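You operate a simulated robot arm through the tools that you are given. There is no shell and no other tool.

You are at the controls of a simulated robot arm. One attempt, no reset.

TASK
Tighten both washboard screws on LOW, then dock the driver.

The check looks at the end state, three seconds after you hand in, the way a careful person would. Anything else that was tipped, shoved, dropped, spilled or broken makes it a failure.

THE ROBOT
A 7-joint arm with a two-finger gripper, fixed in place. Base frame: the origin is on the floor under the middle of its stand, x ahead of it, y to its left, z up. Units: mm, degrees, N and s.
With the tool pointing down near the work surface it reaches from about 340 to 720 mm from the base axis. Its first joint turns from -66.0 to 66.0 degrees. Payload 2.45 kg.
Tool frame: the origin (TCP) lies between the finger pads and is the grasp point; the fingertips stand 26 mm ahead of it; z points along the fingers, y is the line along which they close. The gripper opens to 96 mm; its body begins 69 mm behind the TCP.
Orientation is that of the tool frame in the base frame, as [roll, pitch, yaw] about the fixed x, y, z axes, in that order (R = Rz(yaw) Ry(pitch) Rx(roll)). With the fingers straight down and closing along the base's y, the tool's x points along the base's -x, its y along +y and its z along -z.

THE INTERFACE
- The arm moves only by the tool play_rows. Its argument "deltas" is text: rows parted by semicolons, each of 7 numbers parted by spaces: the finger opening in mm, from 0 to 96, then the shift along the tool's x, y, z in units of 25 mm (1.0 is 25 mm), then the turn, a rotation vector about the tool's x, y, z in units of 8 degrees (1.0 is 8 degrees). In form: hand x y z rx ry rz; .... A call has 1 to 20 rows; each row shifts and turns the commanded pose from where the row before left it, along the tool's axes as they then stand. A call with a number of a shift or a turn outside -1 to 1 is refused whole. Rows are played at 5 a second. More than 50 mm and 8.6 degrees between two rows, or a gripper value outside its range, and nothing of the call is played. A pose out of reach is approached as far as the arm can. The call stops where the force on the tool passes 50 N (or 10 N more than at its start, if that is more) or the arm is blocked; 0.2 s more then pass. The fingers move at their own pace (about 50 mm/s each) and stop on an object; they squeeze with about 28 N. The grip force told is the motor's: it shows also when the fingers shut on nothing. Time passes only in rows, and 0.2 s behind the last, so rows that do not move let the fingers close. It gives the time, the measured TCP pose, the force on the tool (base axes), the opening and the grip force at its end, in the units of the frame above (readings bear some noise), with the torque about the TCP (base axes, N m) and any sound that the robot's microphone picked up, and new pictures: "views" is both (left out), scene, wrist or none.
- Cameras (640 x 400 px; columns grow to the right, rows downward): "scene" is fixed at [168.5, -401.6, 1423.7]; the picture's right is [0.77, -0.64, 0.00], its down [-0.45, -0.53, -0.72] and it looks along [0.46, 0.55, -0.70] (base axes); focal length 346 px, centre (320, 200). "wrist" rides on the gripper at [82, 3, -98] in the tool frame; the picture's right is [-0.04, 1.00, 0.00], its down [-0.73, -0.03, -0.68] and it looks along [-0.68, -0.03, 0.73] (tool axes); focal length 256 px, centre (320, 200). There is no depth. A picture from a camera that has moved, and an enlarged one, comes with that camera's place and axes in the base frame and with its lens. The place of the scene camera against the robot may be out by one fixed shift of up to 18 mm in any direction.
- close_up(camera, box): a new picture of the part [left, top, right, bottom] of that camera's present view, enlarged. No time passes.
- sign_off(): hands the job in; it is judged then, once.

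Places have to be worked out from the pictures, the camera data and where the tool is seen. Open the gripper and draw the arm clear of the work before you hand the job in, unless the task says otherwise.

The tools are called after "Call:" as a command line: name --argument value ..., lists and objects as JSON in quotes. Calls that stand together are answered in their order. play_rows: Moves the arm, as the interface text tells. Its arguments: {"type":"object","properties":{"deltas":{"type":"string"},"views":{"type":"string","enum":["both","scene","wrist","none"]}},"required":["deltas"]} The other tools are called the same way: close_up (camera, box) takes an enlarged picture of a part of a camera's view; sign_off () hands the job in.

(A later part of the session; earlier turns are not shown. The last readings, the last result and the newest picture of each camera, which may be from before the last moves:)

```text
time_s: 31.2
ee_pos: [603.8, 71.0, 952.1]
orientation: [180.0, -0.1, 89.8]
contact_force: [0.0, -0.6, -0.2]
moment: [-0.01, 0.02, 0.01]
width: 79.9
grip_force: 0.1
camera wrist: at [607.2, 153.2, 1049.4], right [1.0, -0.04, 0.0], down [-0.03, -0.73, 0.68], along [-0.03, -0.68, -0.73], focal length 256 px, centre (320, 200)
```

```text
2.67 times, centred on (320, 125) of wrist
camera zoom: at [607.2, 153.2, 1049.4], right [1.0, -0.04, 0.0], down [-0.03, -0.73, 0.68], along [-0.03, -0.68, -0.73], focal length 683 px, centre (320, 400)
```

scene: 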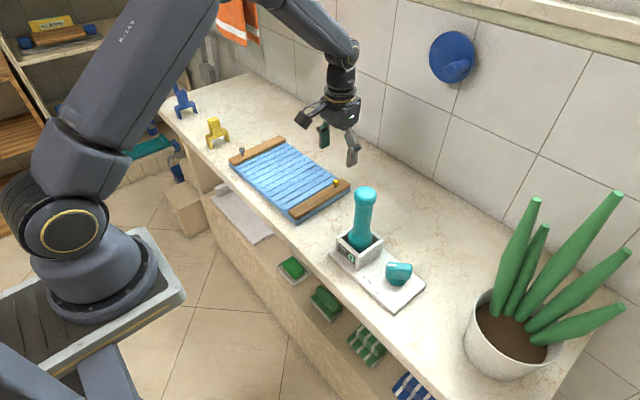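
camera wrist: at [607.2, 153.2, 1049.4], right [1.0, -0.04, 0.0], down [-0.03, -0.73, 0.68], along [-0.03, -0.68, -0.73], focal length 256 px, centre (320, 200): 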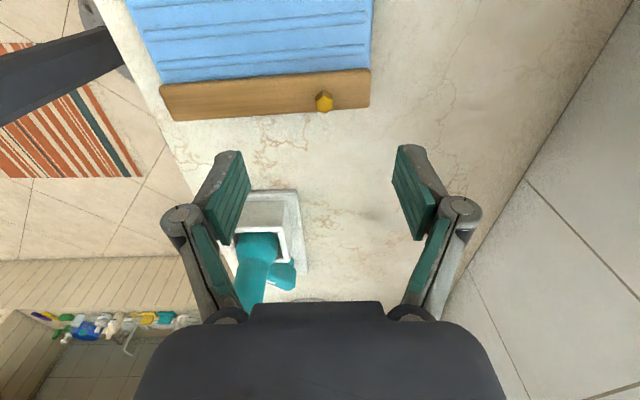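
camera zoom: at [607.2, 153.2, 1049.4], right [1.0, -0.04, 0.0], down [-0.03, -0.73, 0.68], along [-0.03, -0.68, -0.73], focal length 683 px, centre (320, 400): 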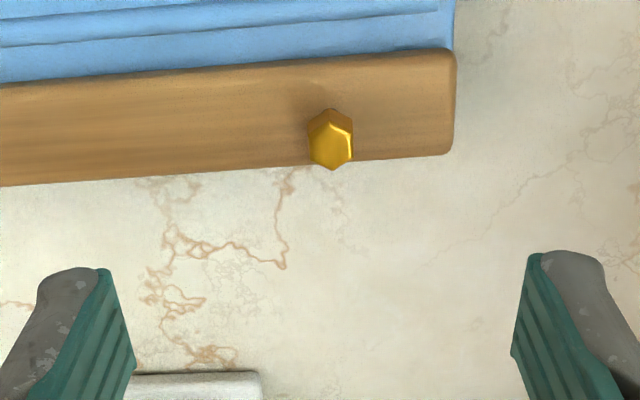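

Yellow screw head: ≈(606.8, 70.9), top z≈855. I rotate back to square and then move over to the silver screw.

Call:
play_rows --deltas "80 0 0 0 0 0 -1; 80 0 0 0 0 0 -1; 80 0 0 0 0 0 -1; 80 0 0 0 0 0 -1; 80 0 0 0 0 0 -1; 80 0 0 0 0 0 -1; 80 0 0 0 0 0 -1; 80 0 0 0 0 0 -1; 80 0 0 0 0 0 -1; 80 0 0 0 0 0 -1; 80 0 0 0 0 0 -1; 80 0 0 0 0 0 -0.25; 80 0 0 0 0 0 0" --views "none"

Call:
play_rows --deltas "80 0.472 0.952 0 0 0 0; 80 0.472 0.952 0 0 0 0; 80 0.472 0.952 0 0 0 0; 80 0.472 0.952 0 0 0 0; 80 0.472 0.952 0 0 0 0; 80 0.472 0.952 0 0 0 0; 80 0.472 0.952 0 0 0 0; 80 0.472 0.952 0 0 0 0; 80 0.472 0.952 0 0 0 0; 80 0.472 0.952 0 0 0 0; 80 0 0 0 0 0 0"

Call:
close_up --camera "wrist" --box '[240, 50, 400, 200]'

```text
time_s: 34.0
ee_pos: [604.8, 72.8, 950.8]
orientation: [-180.0, 0.0, 180.0]
contact_force: [-0.4, -0.1, -0.2]
moment: [-0.03, -0.01, -0.02]
width: 79.8
grip_force: 0.2
```

```text
time_s: 36.4
ee_pos: [487.3, 310.7, 951.2]
orientation: [-180.0, 0.0, 179.8]
contact_force: [-0.2, -0.1, -0.7]
moment: [0.01, 0.03, 0.03]
width: 80.2
grip_force: 0.1
camera wrist: at [404.6, 313.5, 1050.1], right [0.04, 1.0, 0.0], down [0.73, -0.03, 0.68], along [0.68, -0.03, -0.73], focal length 256 px, centre (320, 200)
```

scene: 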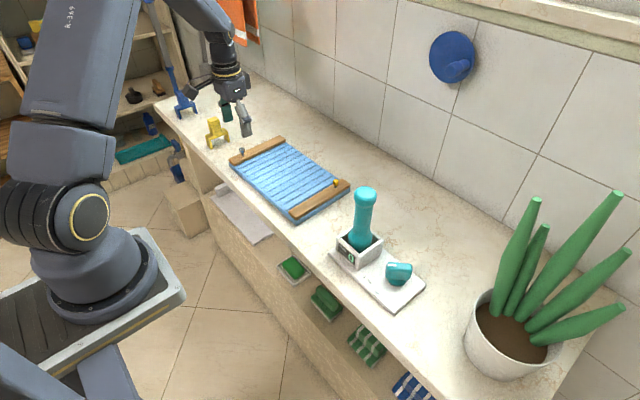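
wrist: 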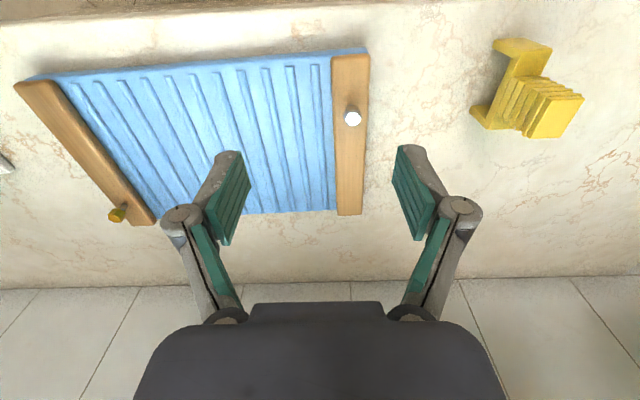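

```text
2.67 times, centred on (320, 125) of wrist
camera zoom: at [404.6, 313.5, 1050.1], right [0.04, 1.0, 0.0], down [0.73, -0.03, 0.68], along [0.68, -0.03, -0.73], focal length 683 px, centre (320, 400)
```

zoom: 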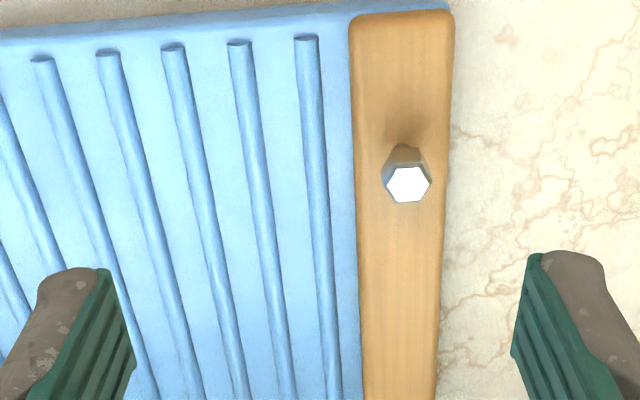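

The silver head is at roughly (497, 336). I centre on it and turn the other way (-90°) to check both axes.

Call:
play_rows --deltas "80 -0.195 0.512 0 0 0 0; 80 -0.195 0.512 0 0 0 0; 80 0 0 0 0 0 0" --views "wrist"

Call:
close_up --camera "wrist" --box '[240, 50, 400, 200]'

Call:
play_rows --deltas "80 0 0 0 0 0 -1; 80 0 0 0 0 0 -1; 80 0 0 0 0 0 -1; 80 0 0 0 0 0 -1; 80 0 0 0 0 0 -1; 80 0 0 0 0 0 -1; 80 0 0 0 0 0 -1; 80 0 0 0 0 0 -1; 80 0 0 0 0 0 -1; 80 0 0 0 0 0 -1; 80 0 0 0 0 0 -1; 80 0 0 0 0 0 -0.25; 80 0 0 0 0 0 0" --views "wrist"

Call:
close_up --camera "wrist" --box '[240, 50, 400, 200]'

```text
time_s: 37.2
ee_pos: [495.8, 335.2, 950.2]
orientation: [180.0, 0.0, 179.8]
contact_force: [-1.1, -0.2, -0.1]
moment: [-0.05, 0.05, 0.01]
width: 80.1
grip_force: 0.1
camera wrist: at [414.5, 338.9, 1049.8], right [0.04, 1.0, 0.0], down [0.73, -0.03, 0.68], along [0.68, -0.03, -0.73], focal length 256 px, centre (320, 200)
```

wrist: 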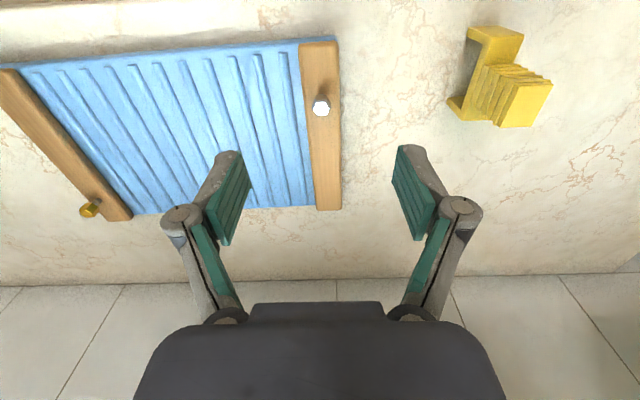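

```text
2.67 times, centred on (320, 125) of wrist
camera zoom: at [414.5, 338.9, 1049.8], right [0.04, 1.0, 0.0], down [0.73, -0.03, 0.68], along [0.68, -0.03, -0.73], focal length 683 px, centre (320, 400)
```

zoom: 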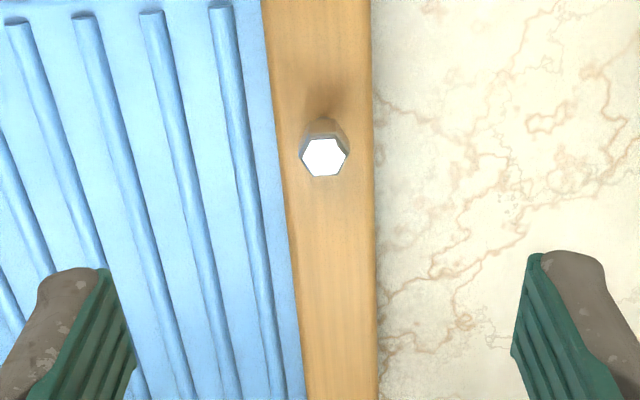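

```text
time_s: 40.0
ee_pos: [497.7, 336.9, 951.1]
orientation: [-180.0, 0.0, -90.1]
contact_force: [0.2, 0.0, -0.1]
moment: [-0.05, 0.01, 0.02]
width: 79.9
grip_force: 0.1
camera wrist: at [492.9, 254.0, 1049.4], right [-1.0, 0.04, 0.0], down [0.03, 0.73, 0.68], along [0.03, 0.68, -0.73], focal length 256 px, centre (320, 200)
```

wrist: 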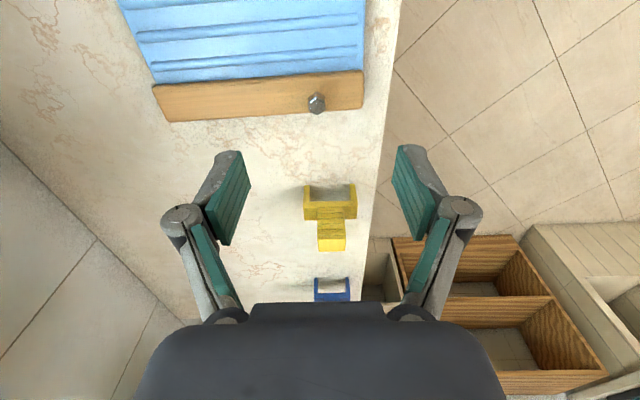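

```text
2.67 times, centred on (320, 125) of wrist
camera zoom: at [492.9, 254.0, 1049.4], right [-1.0, 0.04, 0.0], down [0.03, 0.73, 0.68], along [0.03, 0.68, -0.73], focal length 683 px, centre (320, 400)
```

zoom: 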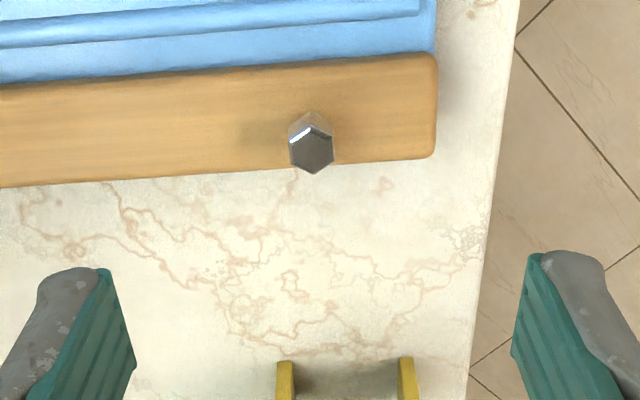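

Silver head: ≈(499.5, 336.8), top z≈855. With both screws measured I rise, square the tool, and return to above the driver.

Call:
play_rows --deltas "80 0 0 -0.9 0 0 0; 80 0 0 -0.9 0 0 0; 80 0 0 -0.9 0 0 0; 80 0 0 -0.9 0 0 0; 80 0 0 -0.9 0 0 0; 80 0 0 0 0 0 1; 80 0 0 0 0 0 1; 80 0 0 0 0 0 1; 80 0 0 0 0 0 1; 80 0 0 0 0 0 1; 80 0 0 0 0 0 1; 80 0 0 0 0 0 1; 80 0 0 0 0 0 1; 80 0 0 0 0 0 1; 80 0 0 0 0 0 1; 80 0 0 0 0 0 1; 80 0 0 0 0 0 0.25; 80 0 0 0 0 0 0" --views "none"

Call:
play_rows --deltas "80 -0.0518 -0.9696 0 0 0 0; 80 -0.0518 -0.9696 0 0 0 0; 80 -0.0518 -0.9696 0 0 0 0; 80 -0.0518 -0.9696 0 0 0 0; 80 -0.0518 -0.9696 0 0 0 0; 80 -0.0518 -0.9696 0 0 0 0; 80 -0.0518 -0.9696 0 0 0 0; 80 -0.0518 -0.9696 0 0 0 0; 80 -0.0518 -0.9696 0 0 0 0; 80 -0.0518 -0.9696 0 0 0 0; 80 -0.0518 -0.9696 0 0 0 0; 80 -0.0518 -0.9696 0 0 0 0; 80 -0.0518 -0.9696 0 0 0 0; 80 -0.0518 -0.9696 0 0 0 0; 80 -0.0518 -0.9696 0 0 0 0; 80 -0.0518 -0.9696 0 0 0 0; 80 -0.0518 -0.9696 0 0 0 0; 80 -0.0518 -0.9696 0 0 0 0; 80 0 0 0 0 0 0; 80 0 0 0 0 0 0"

Call:
close_up --camera "wrist" --box '[260, 10, 400, 150]'

```text
time_s: 43.8
ee_pos: [497.3, 335.0, 1063.9]
orientation: [-179.9, 0.0, 179.8]
contact_force: [0.4, -0.5, 1.4]
moment: [0.01, 0.0, -0.04]
width: 79.9
grip_force: 0.0
```

```text
time_s: 48.0
ee_pos: [518.8, -100.3, 1064.3]
orientation: [-180.0, -0.1, 179.7]
contact_force: [0.3, -0.2, 0.6]
moment: [-0.02, 0.04, -0.03]
width: 80.1
grip_force: 0.1
camera wrist: at [436.2, -96.3, 1162.1], right [0.04, 1.0, 0.0], down [0.73, -0.03, 0.68], along [0.68, -0.03, -0.73], focal length 256 px, centre (320, 200)
```

scene: 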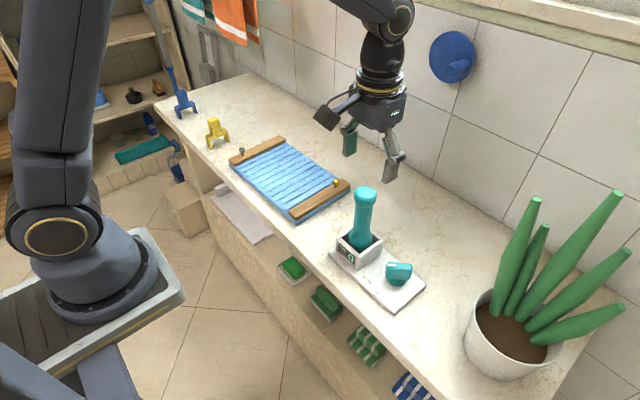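
wrist: 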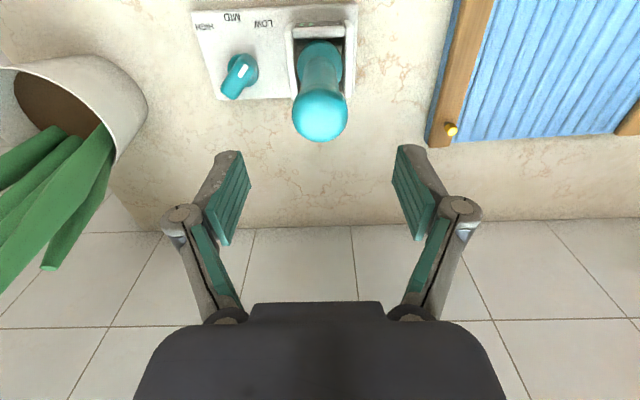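

```text
2.86 times, centred on (330, 80) of wrist
camera zoom: at [436.2, -96.3, 1162.1], right [0.04, 1.0, 0.0], down [0.73, -0.03, 0.68], along [0.68, -0.03, -0.73], focal length 731 px, centre (291, 543)
```

zoom: 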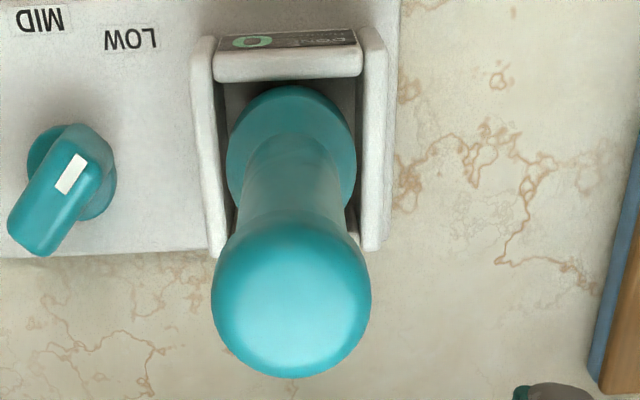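

Aligned in y to within half a millimetre. I lower onto the neck at z≈933 and close on it.

Call:
play_rows --deltas "80 -0.03 0 0.873 0 0 0; 80 0 0 0.873 0 0 0; 80 0 0 0.873 0 0 0; 80 0 0 0.873 0 0 0; 80 0 0 0.873 0 0 0; 80 0 0 0.873 0 0 0; 80 0 0 0 0 0 0; 60 0 0 0 0 0 0; 40 0 0 0 0 0 0; 20 0 0 0 0 0 0; 10 0 0 0 0 0 0; 10 0 0 0 0 0 0; 10 0 0 0 0 0 0"

Call:
close_up --camera "scene" --box '[310, 120, 430, 280]'

```text
time_s: 50.8
ee_pos: [520.4, -99.5, 932.0]
orientation: [-180.0, 0.0, 179.8]
contact_force: [0.1, 0.5, -0.5]
moment: [0.07, -0.03, 0.03]
width: 33.5
grip_force: 28.3
camera wrist: at [437.7, -96.5, 1030.5], right [0.04, 1.0, 0.0], down [0.73, -0.03, 0.68], along [0.68, -0.03, -0.73], focal length 256 px, centre (320, 200)
```

scene: 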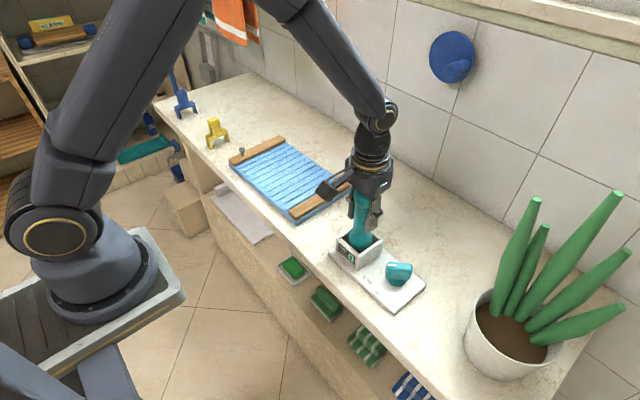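
wrist: 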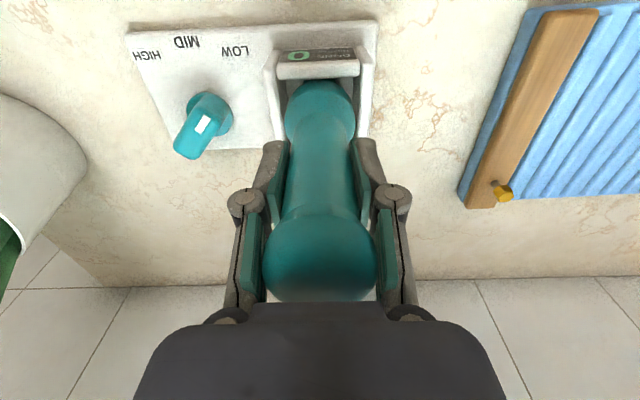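

```text
2.50 times, centred on (370, 200) of scene
camera zoom: at [168.5, -401.5, 1423.7], right [0.77, -0.64, 0.0], down [-0.45, -0.53, -0.72], along [0.46, 0.55, -0.7], focal length 866 px, centre (195, 200)
```

zoom: 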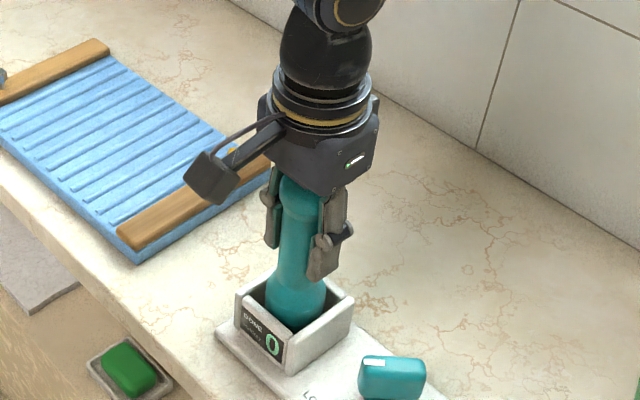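

Gripped on the neck at 33.5 mm with no side load. I lift straight up slowly and watch the force.

Call:
play_rows --deltas "10 0 0 -0.4 0 0 0; 10 0 0 -0.4 0 0 0; 10 0 0 -0.4 0 0 0; 10 0 0 -0.4 0 0 0; 10 0 0 -0.6 0 0 0; 10 0 0 -0.8 0 0 0; 10 0 0 -0.8 0 0 0; 10 0 0 -0.8 0 0 0; 10 0 0 -0.8 0 0 0; 10 0 0 0 0 0 0"

Call:
close_up --camera "scene" --box '[310, 100, 430, 280]'

Call:
close_up --camera "wrist" --box '[200, 0, 440, 150]'

```text
time_s: 53.0
ee_pos: [520.0, -100.6, 1068.5]
orientation: [180.0, 0.0, 179.7]
contact_force: [0.4, 0.5, -4.4]
moment: [-0.04, 0.02, -0.02]
width: 33.3
grip_force: 27.8
camera wrist: at [438.0, -96.0, 1165.9], right [0.04, 1.0, 0.0], down [0.73, -0.03, 0.68], along [0.68, -0.03, -0.73], focal length 256 px, centre (320, 200)
```

scene: 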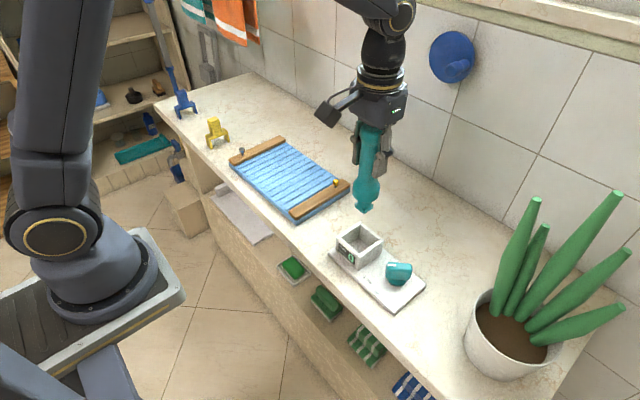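
wrist: 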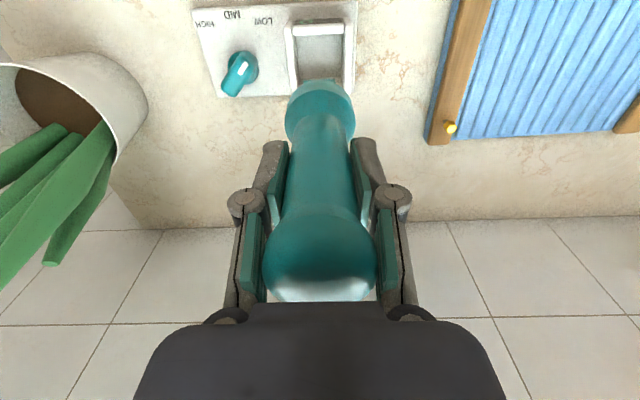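

```text
2.22 times, centred on (370, 190) of scene
camera zoom: at [168.5, -401.6, 1423.6], right [0.77, -0.64, 0.0], down [-0.45, -0.53, -0.72], along [0.46, 0.55, -0.7], focal length 770 px, centre (209, 222)
```

zoom: 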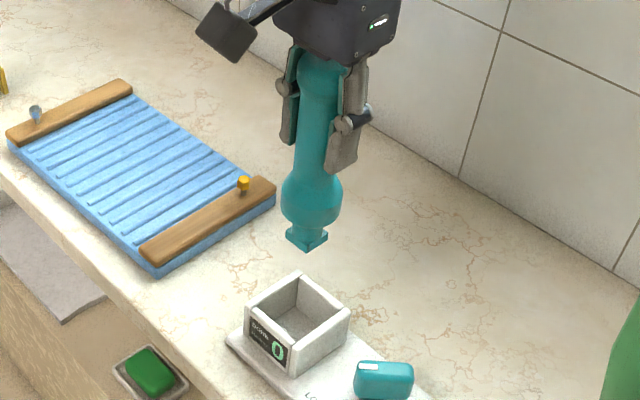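

```text
2.67 times, centred on (320, 75) of wrist
camera zoom: at [438.0, -96.0, 1165.9], right [0.04, 1.0, 0.0], down [0.73, -0.03, 0.68], along [0.68, -0.03, -0.73], focal length 683 px, centre (320, 533)
```

zoom: 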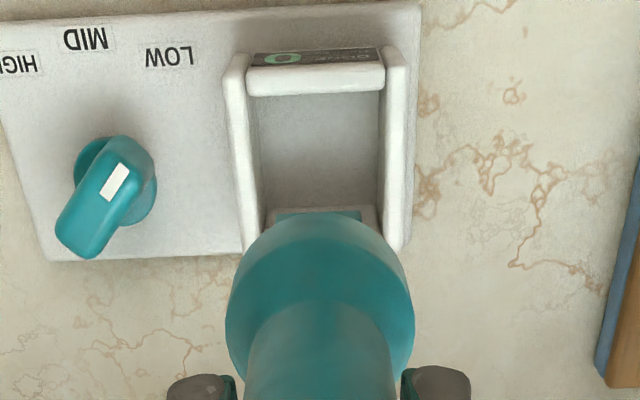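

The driver is out of the dock (about 4.5 N). I zoom in on its lower end to see the bit or socket.

Call:
close_up --camera "scene" --box '[340, 170, 400, 220]'

Call:
close_up --camera "scene" --box '[330, 215, 430, 290]'

```text
8.00 times, centred on (370, 195) of scene
camera zoom: at [168.5, -401.6, 1423.6], right [0.77, -0.64, 0.0], down [-0.45, -0.53, -0.72], along [0.46, 0.55, -0.7], focal length 2771 px, centre (-80, 240)
```

zoom: 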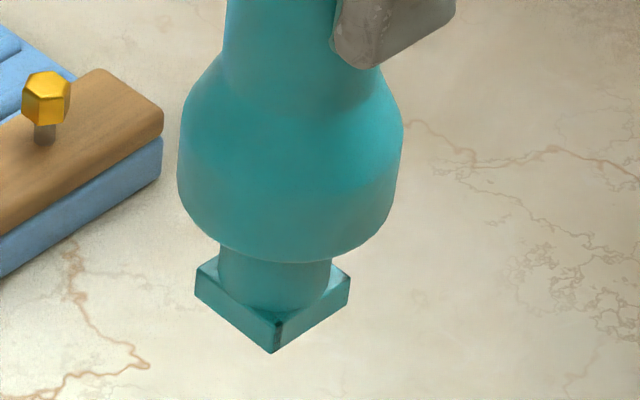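

```text
5.33 times, centred on (380, 252) of scene
camera zoom: at [168.5, -401.6, 1423.6], right [0.77, -0.64, 0.0], down [-0.45, -0.53, -0.72], along [0.46, 0.55, -0.7], focal length 1847 px, centre (0, -80)
```

zoom: 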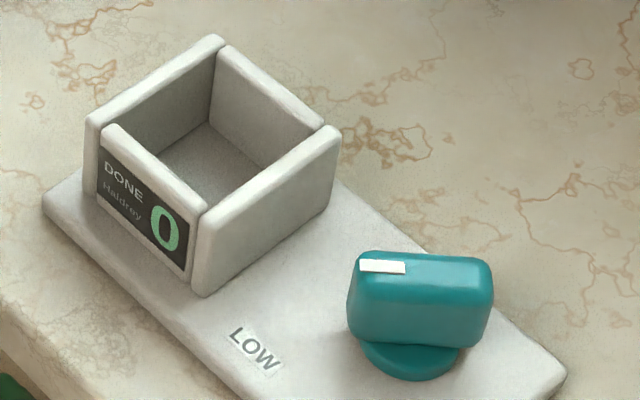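

The driver ends in a ~25 mm square foot with its socket beneath, about 120 mm below the TCP. I carry it at this height to above the yellow screw.

Call:
play_rows --deltas "10 -0.429 0.86 0 0 0 0; 10 -0.429 0.86 0 0 0 0; 10 -0.429 0.86 0 0 0 0; 10 -0.429 0.86 0 0 0 0; 10 -0.429 0.86 0 0 0 0; 10 -0.429 0.86 0 0 0 0; 10 -0.429 0.86 0 0 0 0; 10 -0.429 0.86 0 0 0 0; 10 0 0 0 0 0 0; 10 0 0 0 0 0 0"

Call:
close_up --camera "scene" --box '[290, 110, 390, 210]'

Call:
close_up --camera "wrist" --box '[240, 50, 400, 200]'

```text
time_s: 55.2
ee_pos: [605.7, 72.0, 1068.1]
orientation: [180.0, 0.0, 179.8]
contact_force: [0.5, 0.1, -4.6]
moment: [0.01, -0.02, -0.01]
width: 33.2
grip_force: 27.5
camera wrist: at [524.3, 75.3, 1166.2], right [0.04, 1.0, 0.0], down [0.73, -0.03, 0.68], along [0.68, -0.03, -0.73], focal length 256 px, centre (320, 200)
```

scene: 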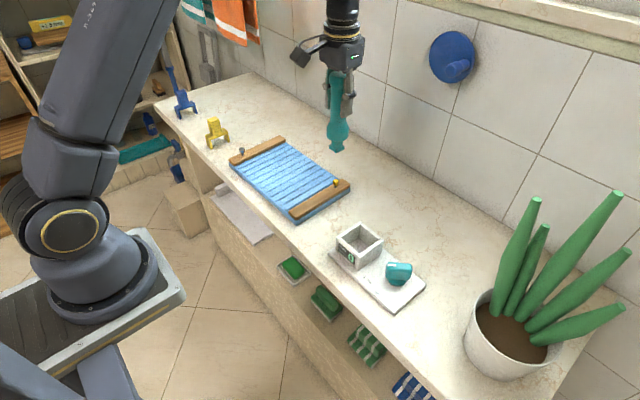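
wrist: 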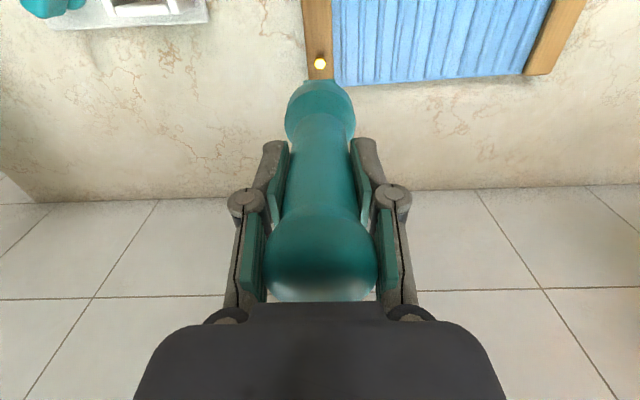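

```text
4.00 times, centred on (340, 160) of scene
camera zoom: at [168.6, -401.6, 1423.7], right [0.77, -0.64, 0.0], down [-0.45, -0.53, -0.72], along [0.46, 0.55, -0.7], focal length 1386 px, centre (240, 360)
```

zoom: 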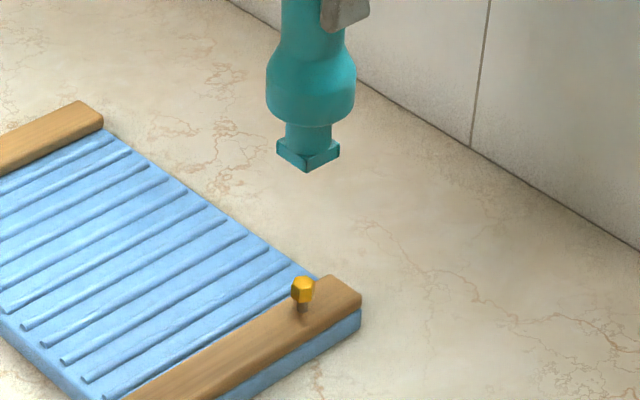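

```text
2.67 times, centred on (320, 125) of wrist
camera zoom: at [524.3, 75.3, 1166.2], right [0.04, 1.0, 0.0], down [0.73, -0.03, 0.68], along [0.68, -0.03, -0.73], focal length 683 px, centre (320, 400)
```

zoom: 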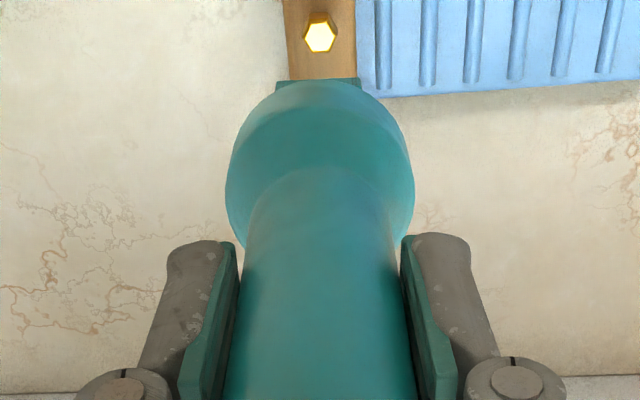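

Driver and screw line up in the wrist view in both column and row. I descend to about 12 mm above the head.

Call:
play_rows --deltas "10 0 0 0.8 0 0 0; 10 0 0 0.8 0 0 0; 10 0 0 0.8 0 0 0; 10 0 0 0.8 0 0 0; 10 0 0 0.12 0 0 0; 10 0 0 0 0 0 0"

Call:
close_up --camera "scene" --box '[300, 140, 370, 200]'

Call:
close_up --camera "wrist" --box '[240, 50, 400, 200]'

```text
time_s: 56.6
ee_pos: [605.8, 71.0, 985.3]
orientation: [180.0, 0.0, 179.8]
contact_force: [0.2, 0.1, -3.4]
moment: [-0.01, -0.03, 0.02]
width: 33.7
grip_force: 28.1
camera wrist: at [523.4, 75.1, 1083.3], right [0.04, 1.0, 0.0], down [0.73, -0.03, 0.68], along [0.68, -0.03, -0.73], focal length 256 px, centre (320, 200)
```

scene: 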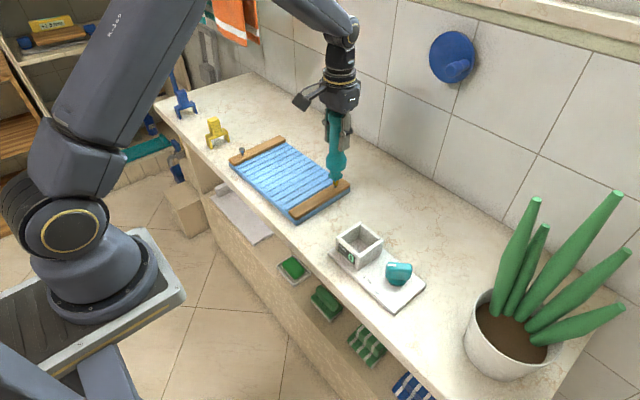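
wrist: 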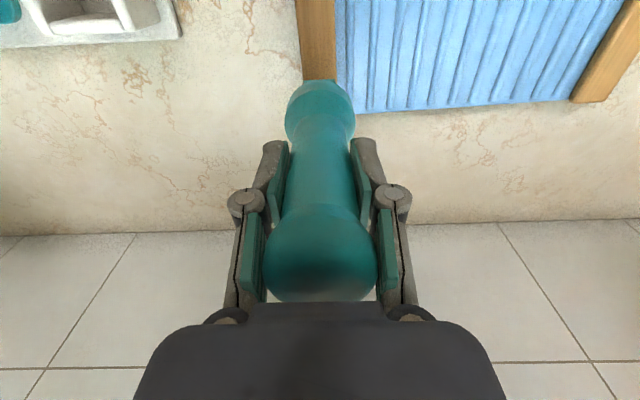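

```text
6.67 times, centred on (335, 170) of scene
camera zoom: at [168.6, -401.6, 1423.7], right [0.77, -0.64, 0.0], down [-0.45, -0.53, -0.72], along [0.46, 0.55, -0.7], focal length 2309 px, centre (220, 400)
```

zoom: 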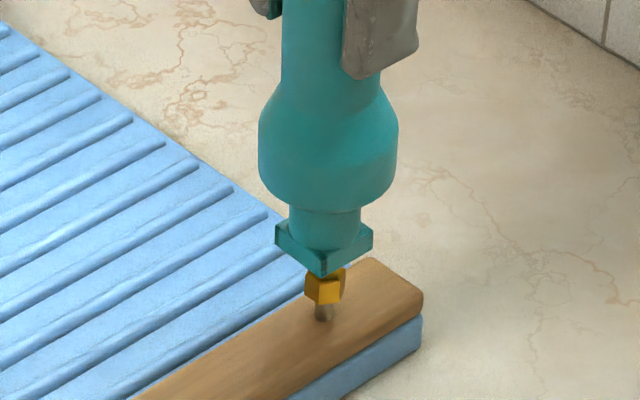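

```text
2.67 times, centred on (320, 125) of wrist
camera zoom: at [523.4, 75.1, 1083.3], right [0.04, 1.0, 0.0], down [0.73, -0.03, 0.68], along [0.68, -0.03, -0.73], focal length 683 px, centre (320, 400)
```

zoom: 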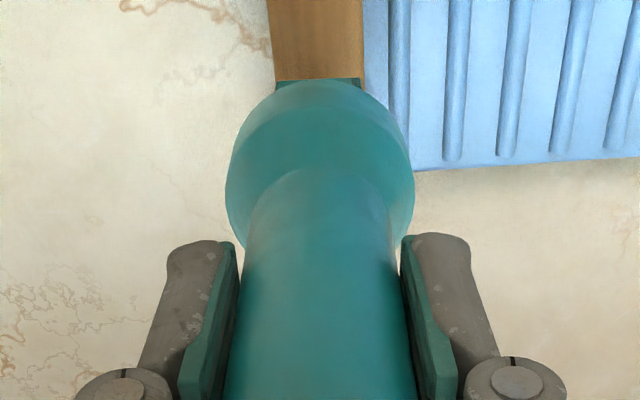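

The foot is centred above the yellow head. I lower slowly in small steps watching for contact and sound.

Call:
play_rows --deltas "10 0 0 0.1 0 0 0; 10 0 0 0.1 0 0 0; 10 0 0 0.1 0 0 0; 10 0 0 0.1 0 0 0; 10 0 0 0 0 0 0" --views "scene"

Call:
close_up --camera "scene" --box '[300, 140, 370, 200]'

```text
time_s: 57.8
ee_pos: [604.8, 72.1, 975.8]
orientation: [180.0, -0.1, 179.8]
contact_force: [0.1, 0.0, -4.2]
moment: [0.0, 0.0, -0.01]
width: 33.3
grip_force: 28.0
```

scene: 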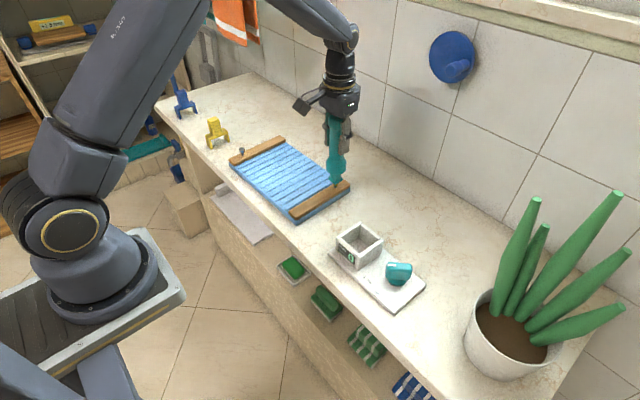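

```text
6.67 times, centred on (335, 170) of scene
camera zoom: at [168.6, -401.6, 1423.7], right [0.77, -0.64, 0.0], down [-0.45, -0.53, -0.72], along [0.46, 0.55, -0.7], focal length 2309 px, centre (220, 400)
```

zoom: 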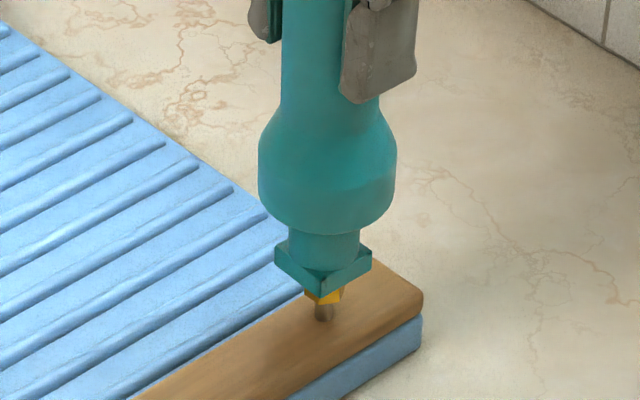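

No contact yet; the foot is nearly at the head. I continue down in 2 mm steps.

Call:
play_rows --deltas "10 0 0 0.08 0 0 0; 10 0 0 0.08 0 0 0; 10 0 0 0.08 0 0 0; 10 0 0 0 0 0 0" --views "scene"

Call:
close_up --camera "scene" --box '[300, 140, 370, 200]'

```text
time_s: 58.8
ee_pos: [604.6, 71.5, 968.6]
orientation: [-180.0, 0.0, 179.8]
contact_force: [-0.4, 1.0, -3.9]
moment: [0.02, 0.0, 0.01]
width: 33.2
grip_force: 27.9
```

scene: 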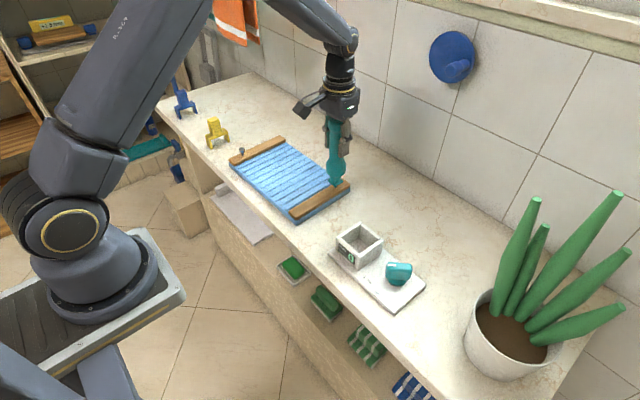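

```text
6.67 times, centred on (335, 170) of scene
camera zoom: at [168.6, -401.6, 1423.7], right [0.77, -0.64, 0.0], down [-0.45, -0.53, -0.72], along [0.46, 0.55, -0.7], focal length 2309 px, centre (220, 400)
```

zoom: 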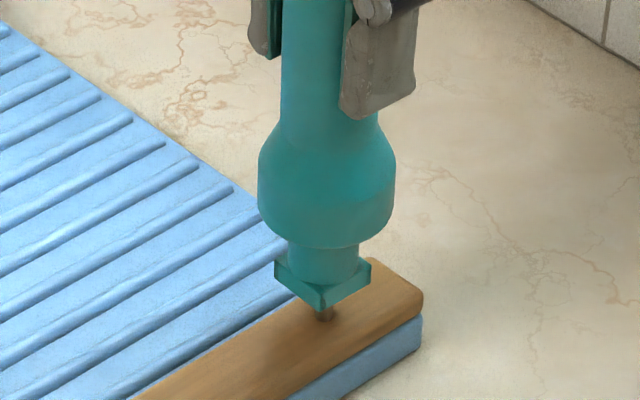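

The head is hidden inside the foot with no contact force, so the socket appears to be sliding over it. I continue carefully in 1.5 mm steps.

Call:
play_rows --deltas "10 0 0 0.06 0 0 0; 10 0 0 0.06 0 0 0; 10 0 0 0.06 0 0 0; 10 0 0 0 0 0 0" --views "scene"

Call:
close_up --camera "scene" --box '[300, 140, 370, 200]'

```text
time_s: 59.8
ee_pos: [605.2, 71.9, 964.6]
orientation: [179.9, 0.0, 179.8]
contact_force: [0.3, -0.3, -2.3]
moment: [0.01, 0.05, 0.01]
width: 33.5
grip_force: 28.1
```

scene: 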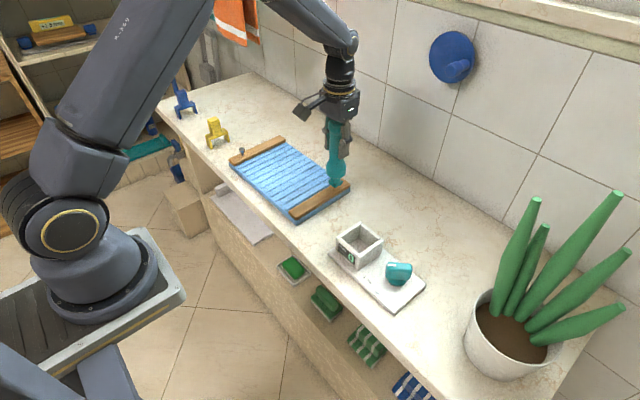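

```text
6.67 times, centred on (335, 170) of scene
camera zoom: at [168.5, -401.6, 1423.7], right [0.77, -0.64, 0.0], down [-0.45, -0.53, -0.72], along [0.46, 0.55, -0.7], focal length 2309 px, centre (220, 400)
```

zoom: 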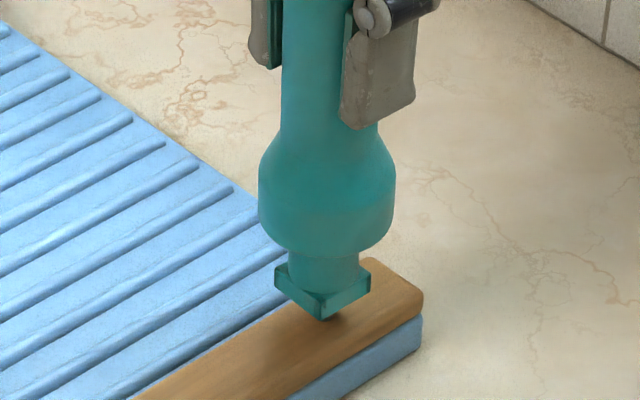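

Still barely any load. I continue down a little more.

Call:
play_rows --deltas "10 0 0 0.06 0 0 0; 10 0 0 0.06 0 0 0; 10 0 0 0 0 0 0" --views "scene"

Call:
close_up --camera "scene" --box '[300, 140, 370, 200]'

```text
time_s: 60.6
ee_pos: [606.8, 72.1, 961.0]
orientation: [180.0, -0.1, 179.7]
contact_force: [-0.9, -0.4, -4.8]
moment: [0.04, 0.0, 0.0]
width: 33.3
grip_force: 27.9
```

scene: 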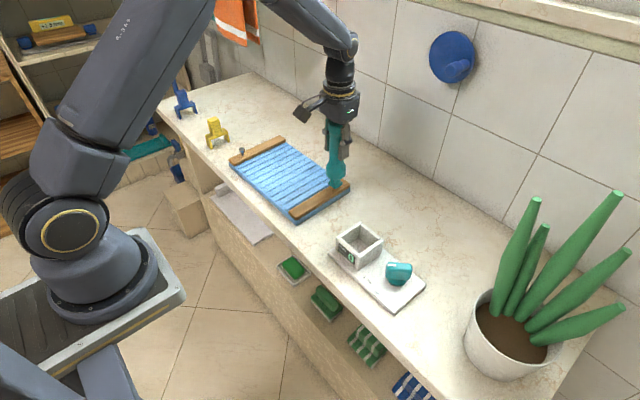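

```text
6.67 times, centred on (335, 170) of scene
camera zoom: at [168.6, -401.6, 1423.7], right [0.77, -0.64, 0.0], down [-0.45, -0.53, -0.72], along [0.46, 0.55, -0.7], focal length 2309 px, centre (220, 400)
```

zoom: 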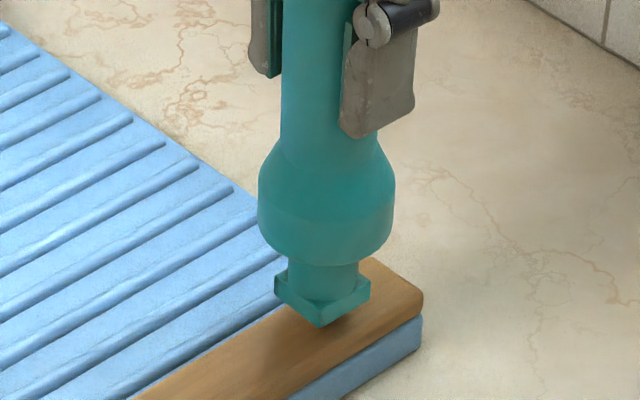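

The screw is inside the socket. I continue down until the driver seats and starts to press.

Call:
play_rows --deltas "10 0 0 0.06 0 0 0; 10 0 0 0.06 0 0 0; 10 0 0 0 0 0 0" --views "scene"

Call:
close_up --camera "scene" --box '[300, 140, 370, 200]'

```text
time_s: 61.4
ee_pos: [606.0, 72.7, 958.7]
orientation: [-180.0, 0.0, 179.8]
contact_force: [0.5, -0.6, -4.7]
moment: [0.0, 0.01, 0.01]
width: 33.6
grip_force: 27.5
```

scene: 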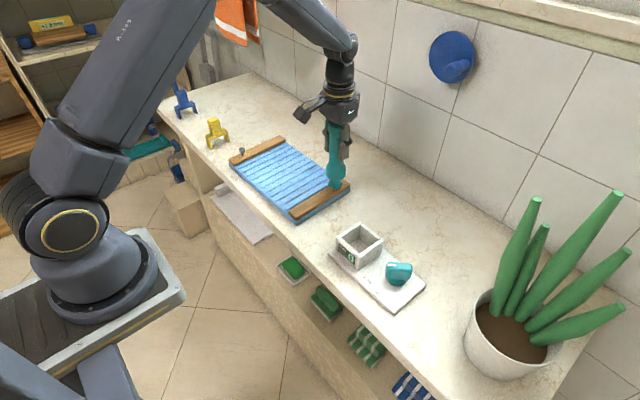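

```text
6.67 times, centred on (335, 170) of scene
camera zoom: at [168.6, -401.6, 1423.7], right [0.77, -0.64, 0.0], down [-0.45, -0.53, -0.72], along [0.46, 0.55, -0.7], focal length 2309 px, centre (220, 400)
```

zoom: 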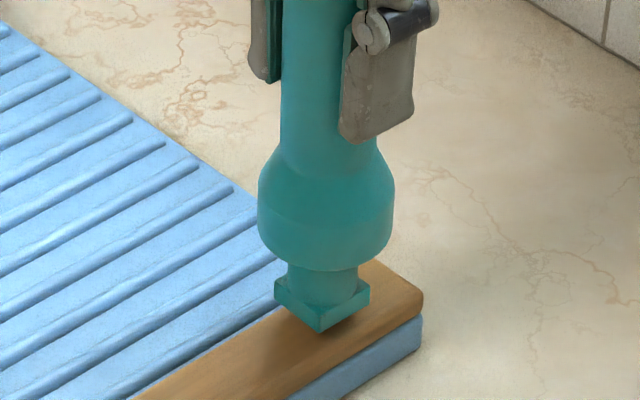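

Still free. I keep lowering in small steps.

Call:
play_rows --deltas "10 0 0 0.06 0 0 0; 10 0 0 0.06 0 0 0; 10 0 0 0 0 0 0" --views "none"

Call:
play_rows --deltas "10 0 0 0.05 0 0 0; 10 0 0 0.05 0 0 0; 10 0 0 0 0 0 0" --views "scene"

Call:
close_up --camera "scene" --box '[300, 140, 370, 200]'

```text
time_s: 62.2
ee_pos: [605.3, 72.2, 956.2]
orientation: [-180.0, 0.0, 179.8]
contact_force: [-0.4, 0.0, -5.0]
moment: [-0.03, -0.02, 0.0]
width: 33.3
grip_force: 27.3
```

```text
time_s: 63.0
ee_pos: [604.9, 72.2, 952.6]
orientation: [-180.0, -0.1, 179.8]
contact_force: [-0.4, 0.5, -4.5]
moment: [0.02, -0.01, -0.03]
width: 33.5
grip_force: 28.5
```

scene: 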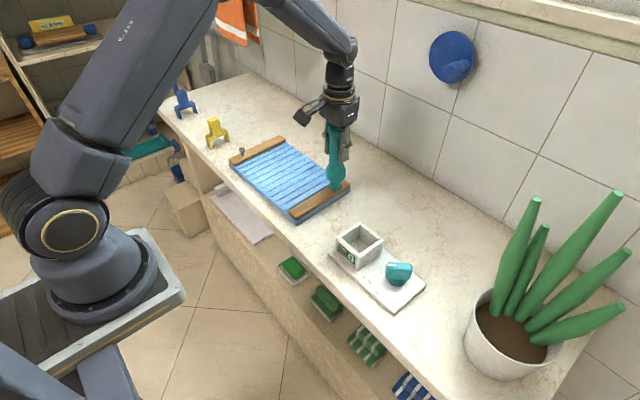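

```text
6.67 times, centred on (335, 170) of scene
camera zoom: at [168.6, -401.6, 1423.7], right [0.77, -0.64, 0.0], down [-0.45, -0.53, -0.72], along [0.46, 0.55, -0.7], focal length 2309 px, centre (220, 400)
```

zoom: 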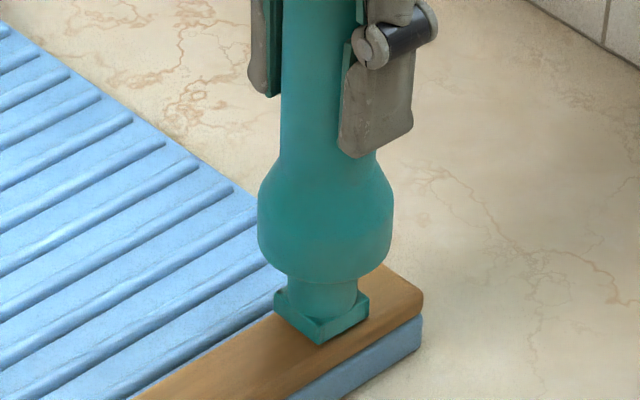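

Foot bottom is almost at the wood with still no load. I go on in 1 mm steps until contact is felt.

Call:
play_rows --deltas "10 0 0 0.04 0 0 0; 10 0 0 0.04 0 0 0; 10 0 0 0 0 0 0" --views "none"

Call:
play_rows --deltas "10 0 0 0.04 0 0 0; 10 0 0 0.04 0 0 0; 10 0 0 0 0 0 0" --views "scene"

Call:
close_up --camera "scene" --box '[300, 140, 370, 200]'

```text
time_s: 63.8
ee_pos: [604.9, 71.1, 952.2]
orientation: [-179.9, 0.1, 179.8]
contact_force: [-5.9, -2.1, 15.9]
moment: [-0.17, 0.63, 0.02]
width: 33.3
grip_force: 27.6
```

```text
time_s: 64.6
ee_pos: [606.7, 70.7, 949.7]
orientation: [-180.0, 0.3, 179.8]
contact_force: [-0.7, -1.7, 30.4]
moment: [-0.2, 0.05, 0.01]
width: 33.6
grip_force: 28.4
```

scene: 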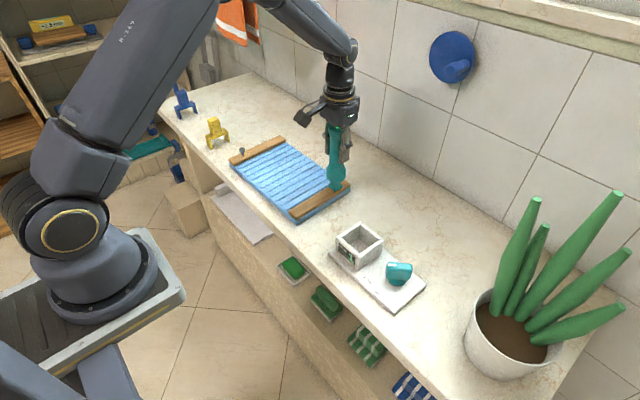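

```text
6.67 times, centred on (335, 170) of scene
camera zoom: at [167.8, -401.7, 1423.7], right [0.77, -0.64, 0.0], down [-0.45, -0.53, -0.72], along [0.46, 0.55, -0.7], focal length 2309 px, centre (220, 400)
```

zoom: 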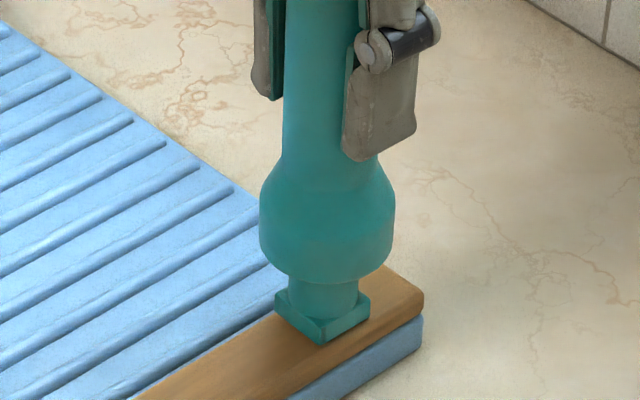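

Now it presses with about 30 N. I hold this for a while to see whether the driver runs (sound, display).

Call:
play_rows --deltas "10 0 0 0 0 0 0; 10 0 0 0 0 0 0; 10 0 0 0 0 0 0; 10 0 0 0 0 0 0; 10 0 0 0 0 0 0; 10 0 0 0 0 0 0; 10 0 0 0 0 0 0; 10 0 0 0 0 0 0"

Call:
close_up --camera "scene" --box '[330, 215, 430, 290]'

Call:
close_up --camera "scene" --box '[300, 100, 380, 200]'

```text
time_s: 66.4
ee_pos: [606.0, 72.0, 949.9]
orientation: [-180.0, 0.3, 179.9]
contact_force: [4.6, -1.2, 25.8]
moment: [-0.11, -0.65, -0.03]
width: 33.4
grip_force: 28.2
camera wrist: at [523.9, 75.0, 1048.2], right [0.04, 1.0, 0.0], down [0.73, -0.03, 0.68], along [0.68, -0.03, -0.73], focal length 256 px, centre (320, 200)
```

scene: 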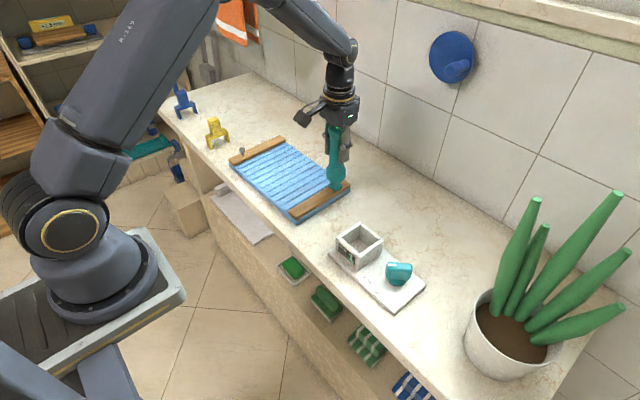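
wrist: 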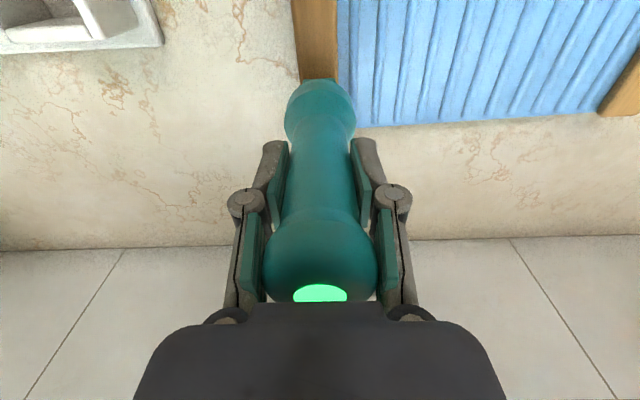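

```text
5.33 times, centred on (380, 252) of scene
camera zoom: at [168.1, -401.7, 1423.7], right [0.77, -0.64, 0.0], down [-0.45, -0.53, -0.72], along [0.46, 0.55, -0.7], focal length 1847 px, centre (0, -80)
```

zoom: 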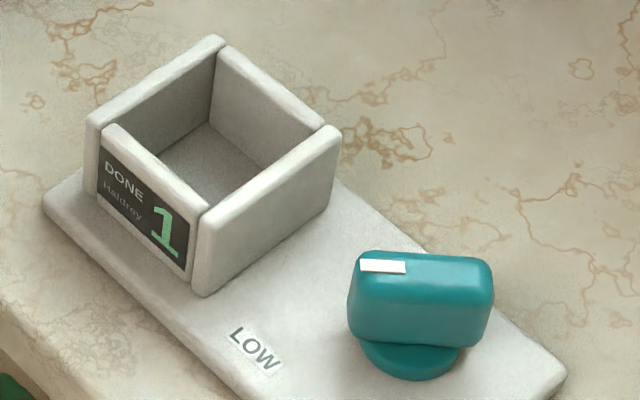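

```text
4.00 times, centred on (340, 150) of scene
camera zoom: at [168.1, -401.7, 1423.7], right [0.77, -0.64, 0.0], down [-0.45, -0.53, -0.72], along [0.46, 0.55, -0.7], focal length 1386 px, centre (240, 400)
```

zoom: 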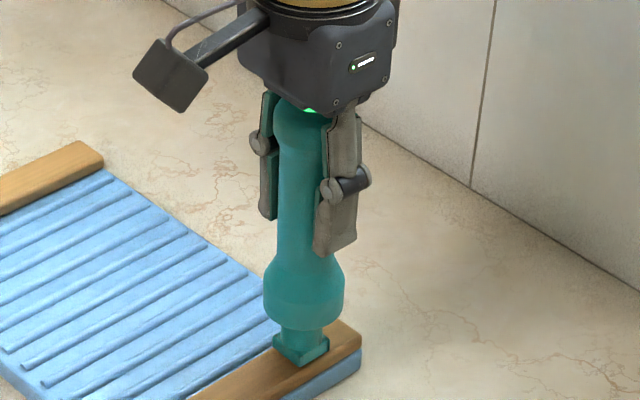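

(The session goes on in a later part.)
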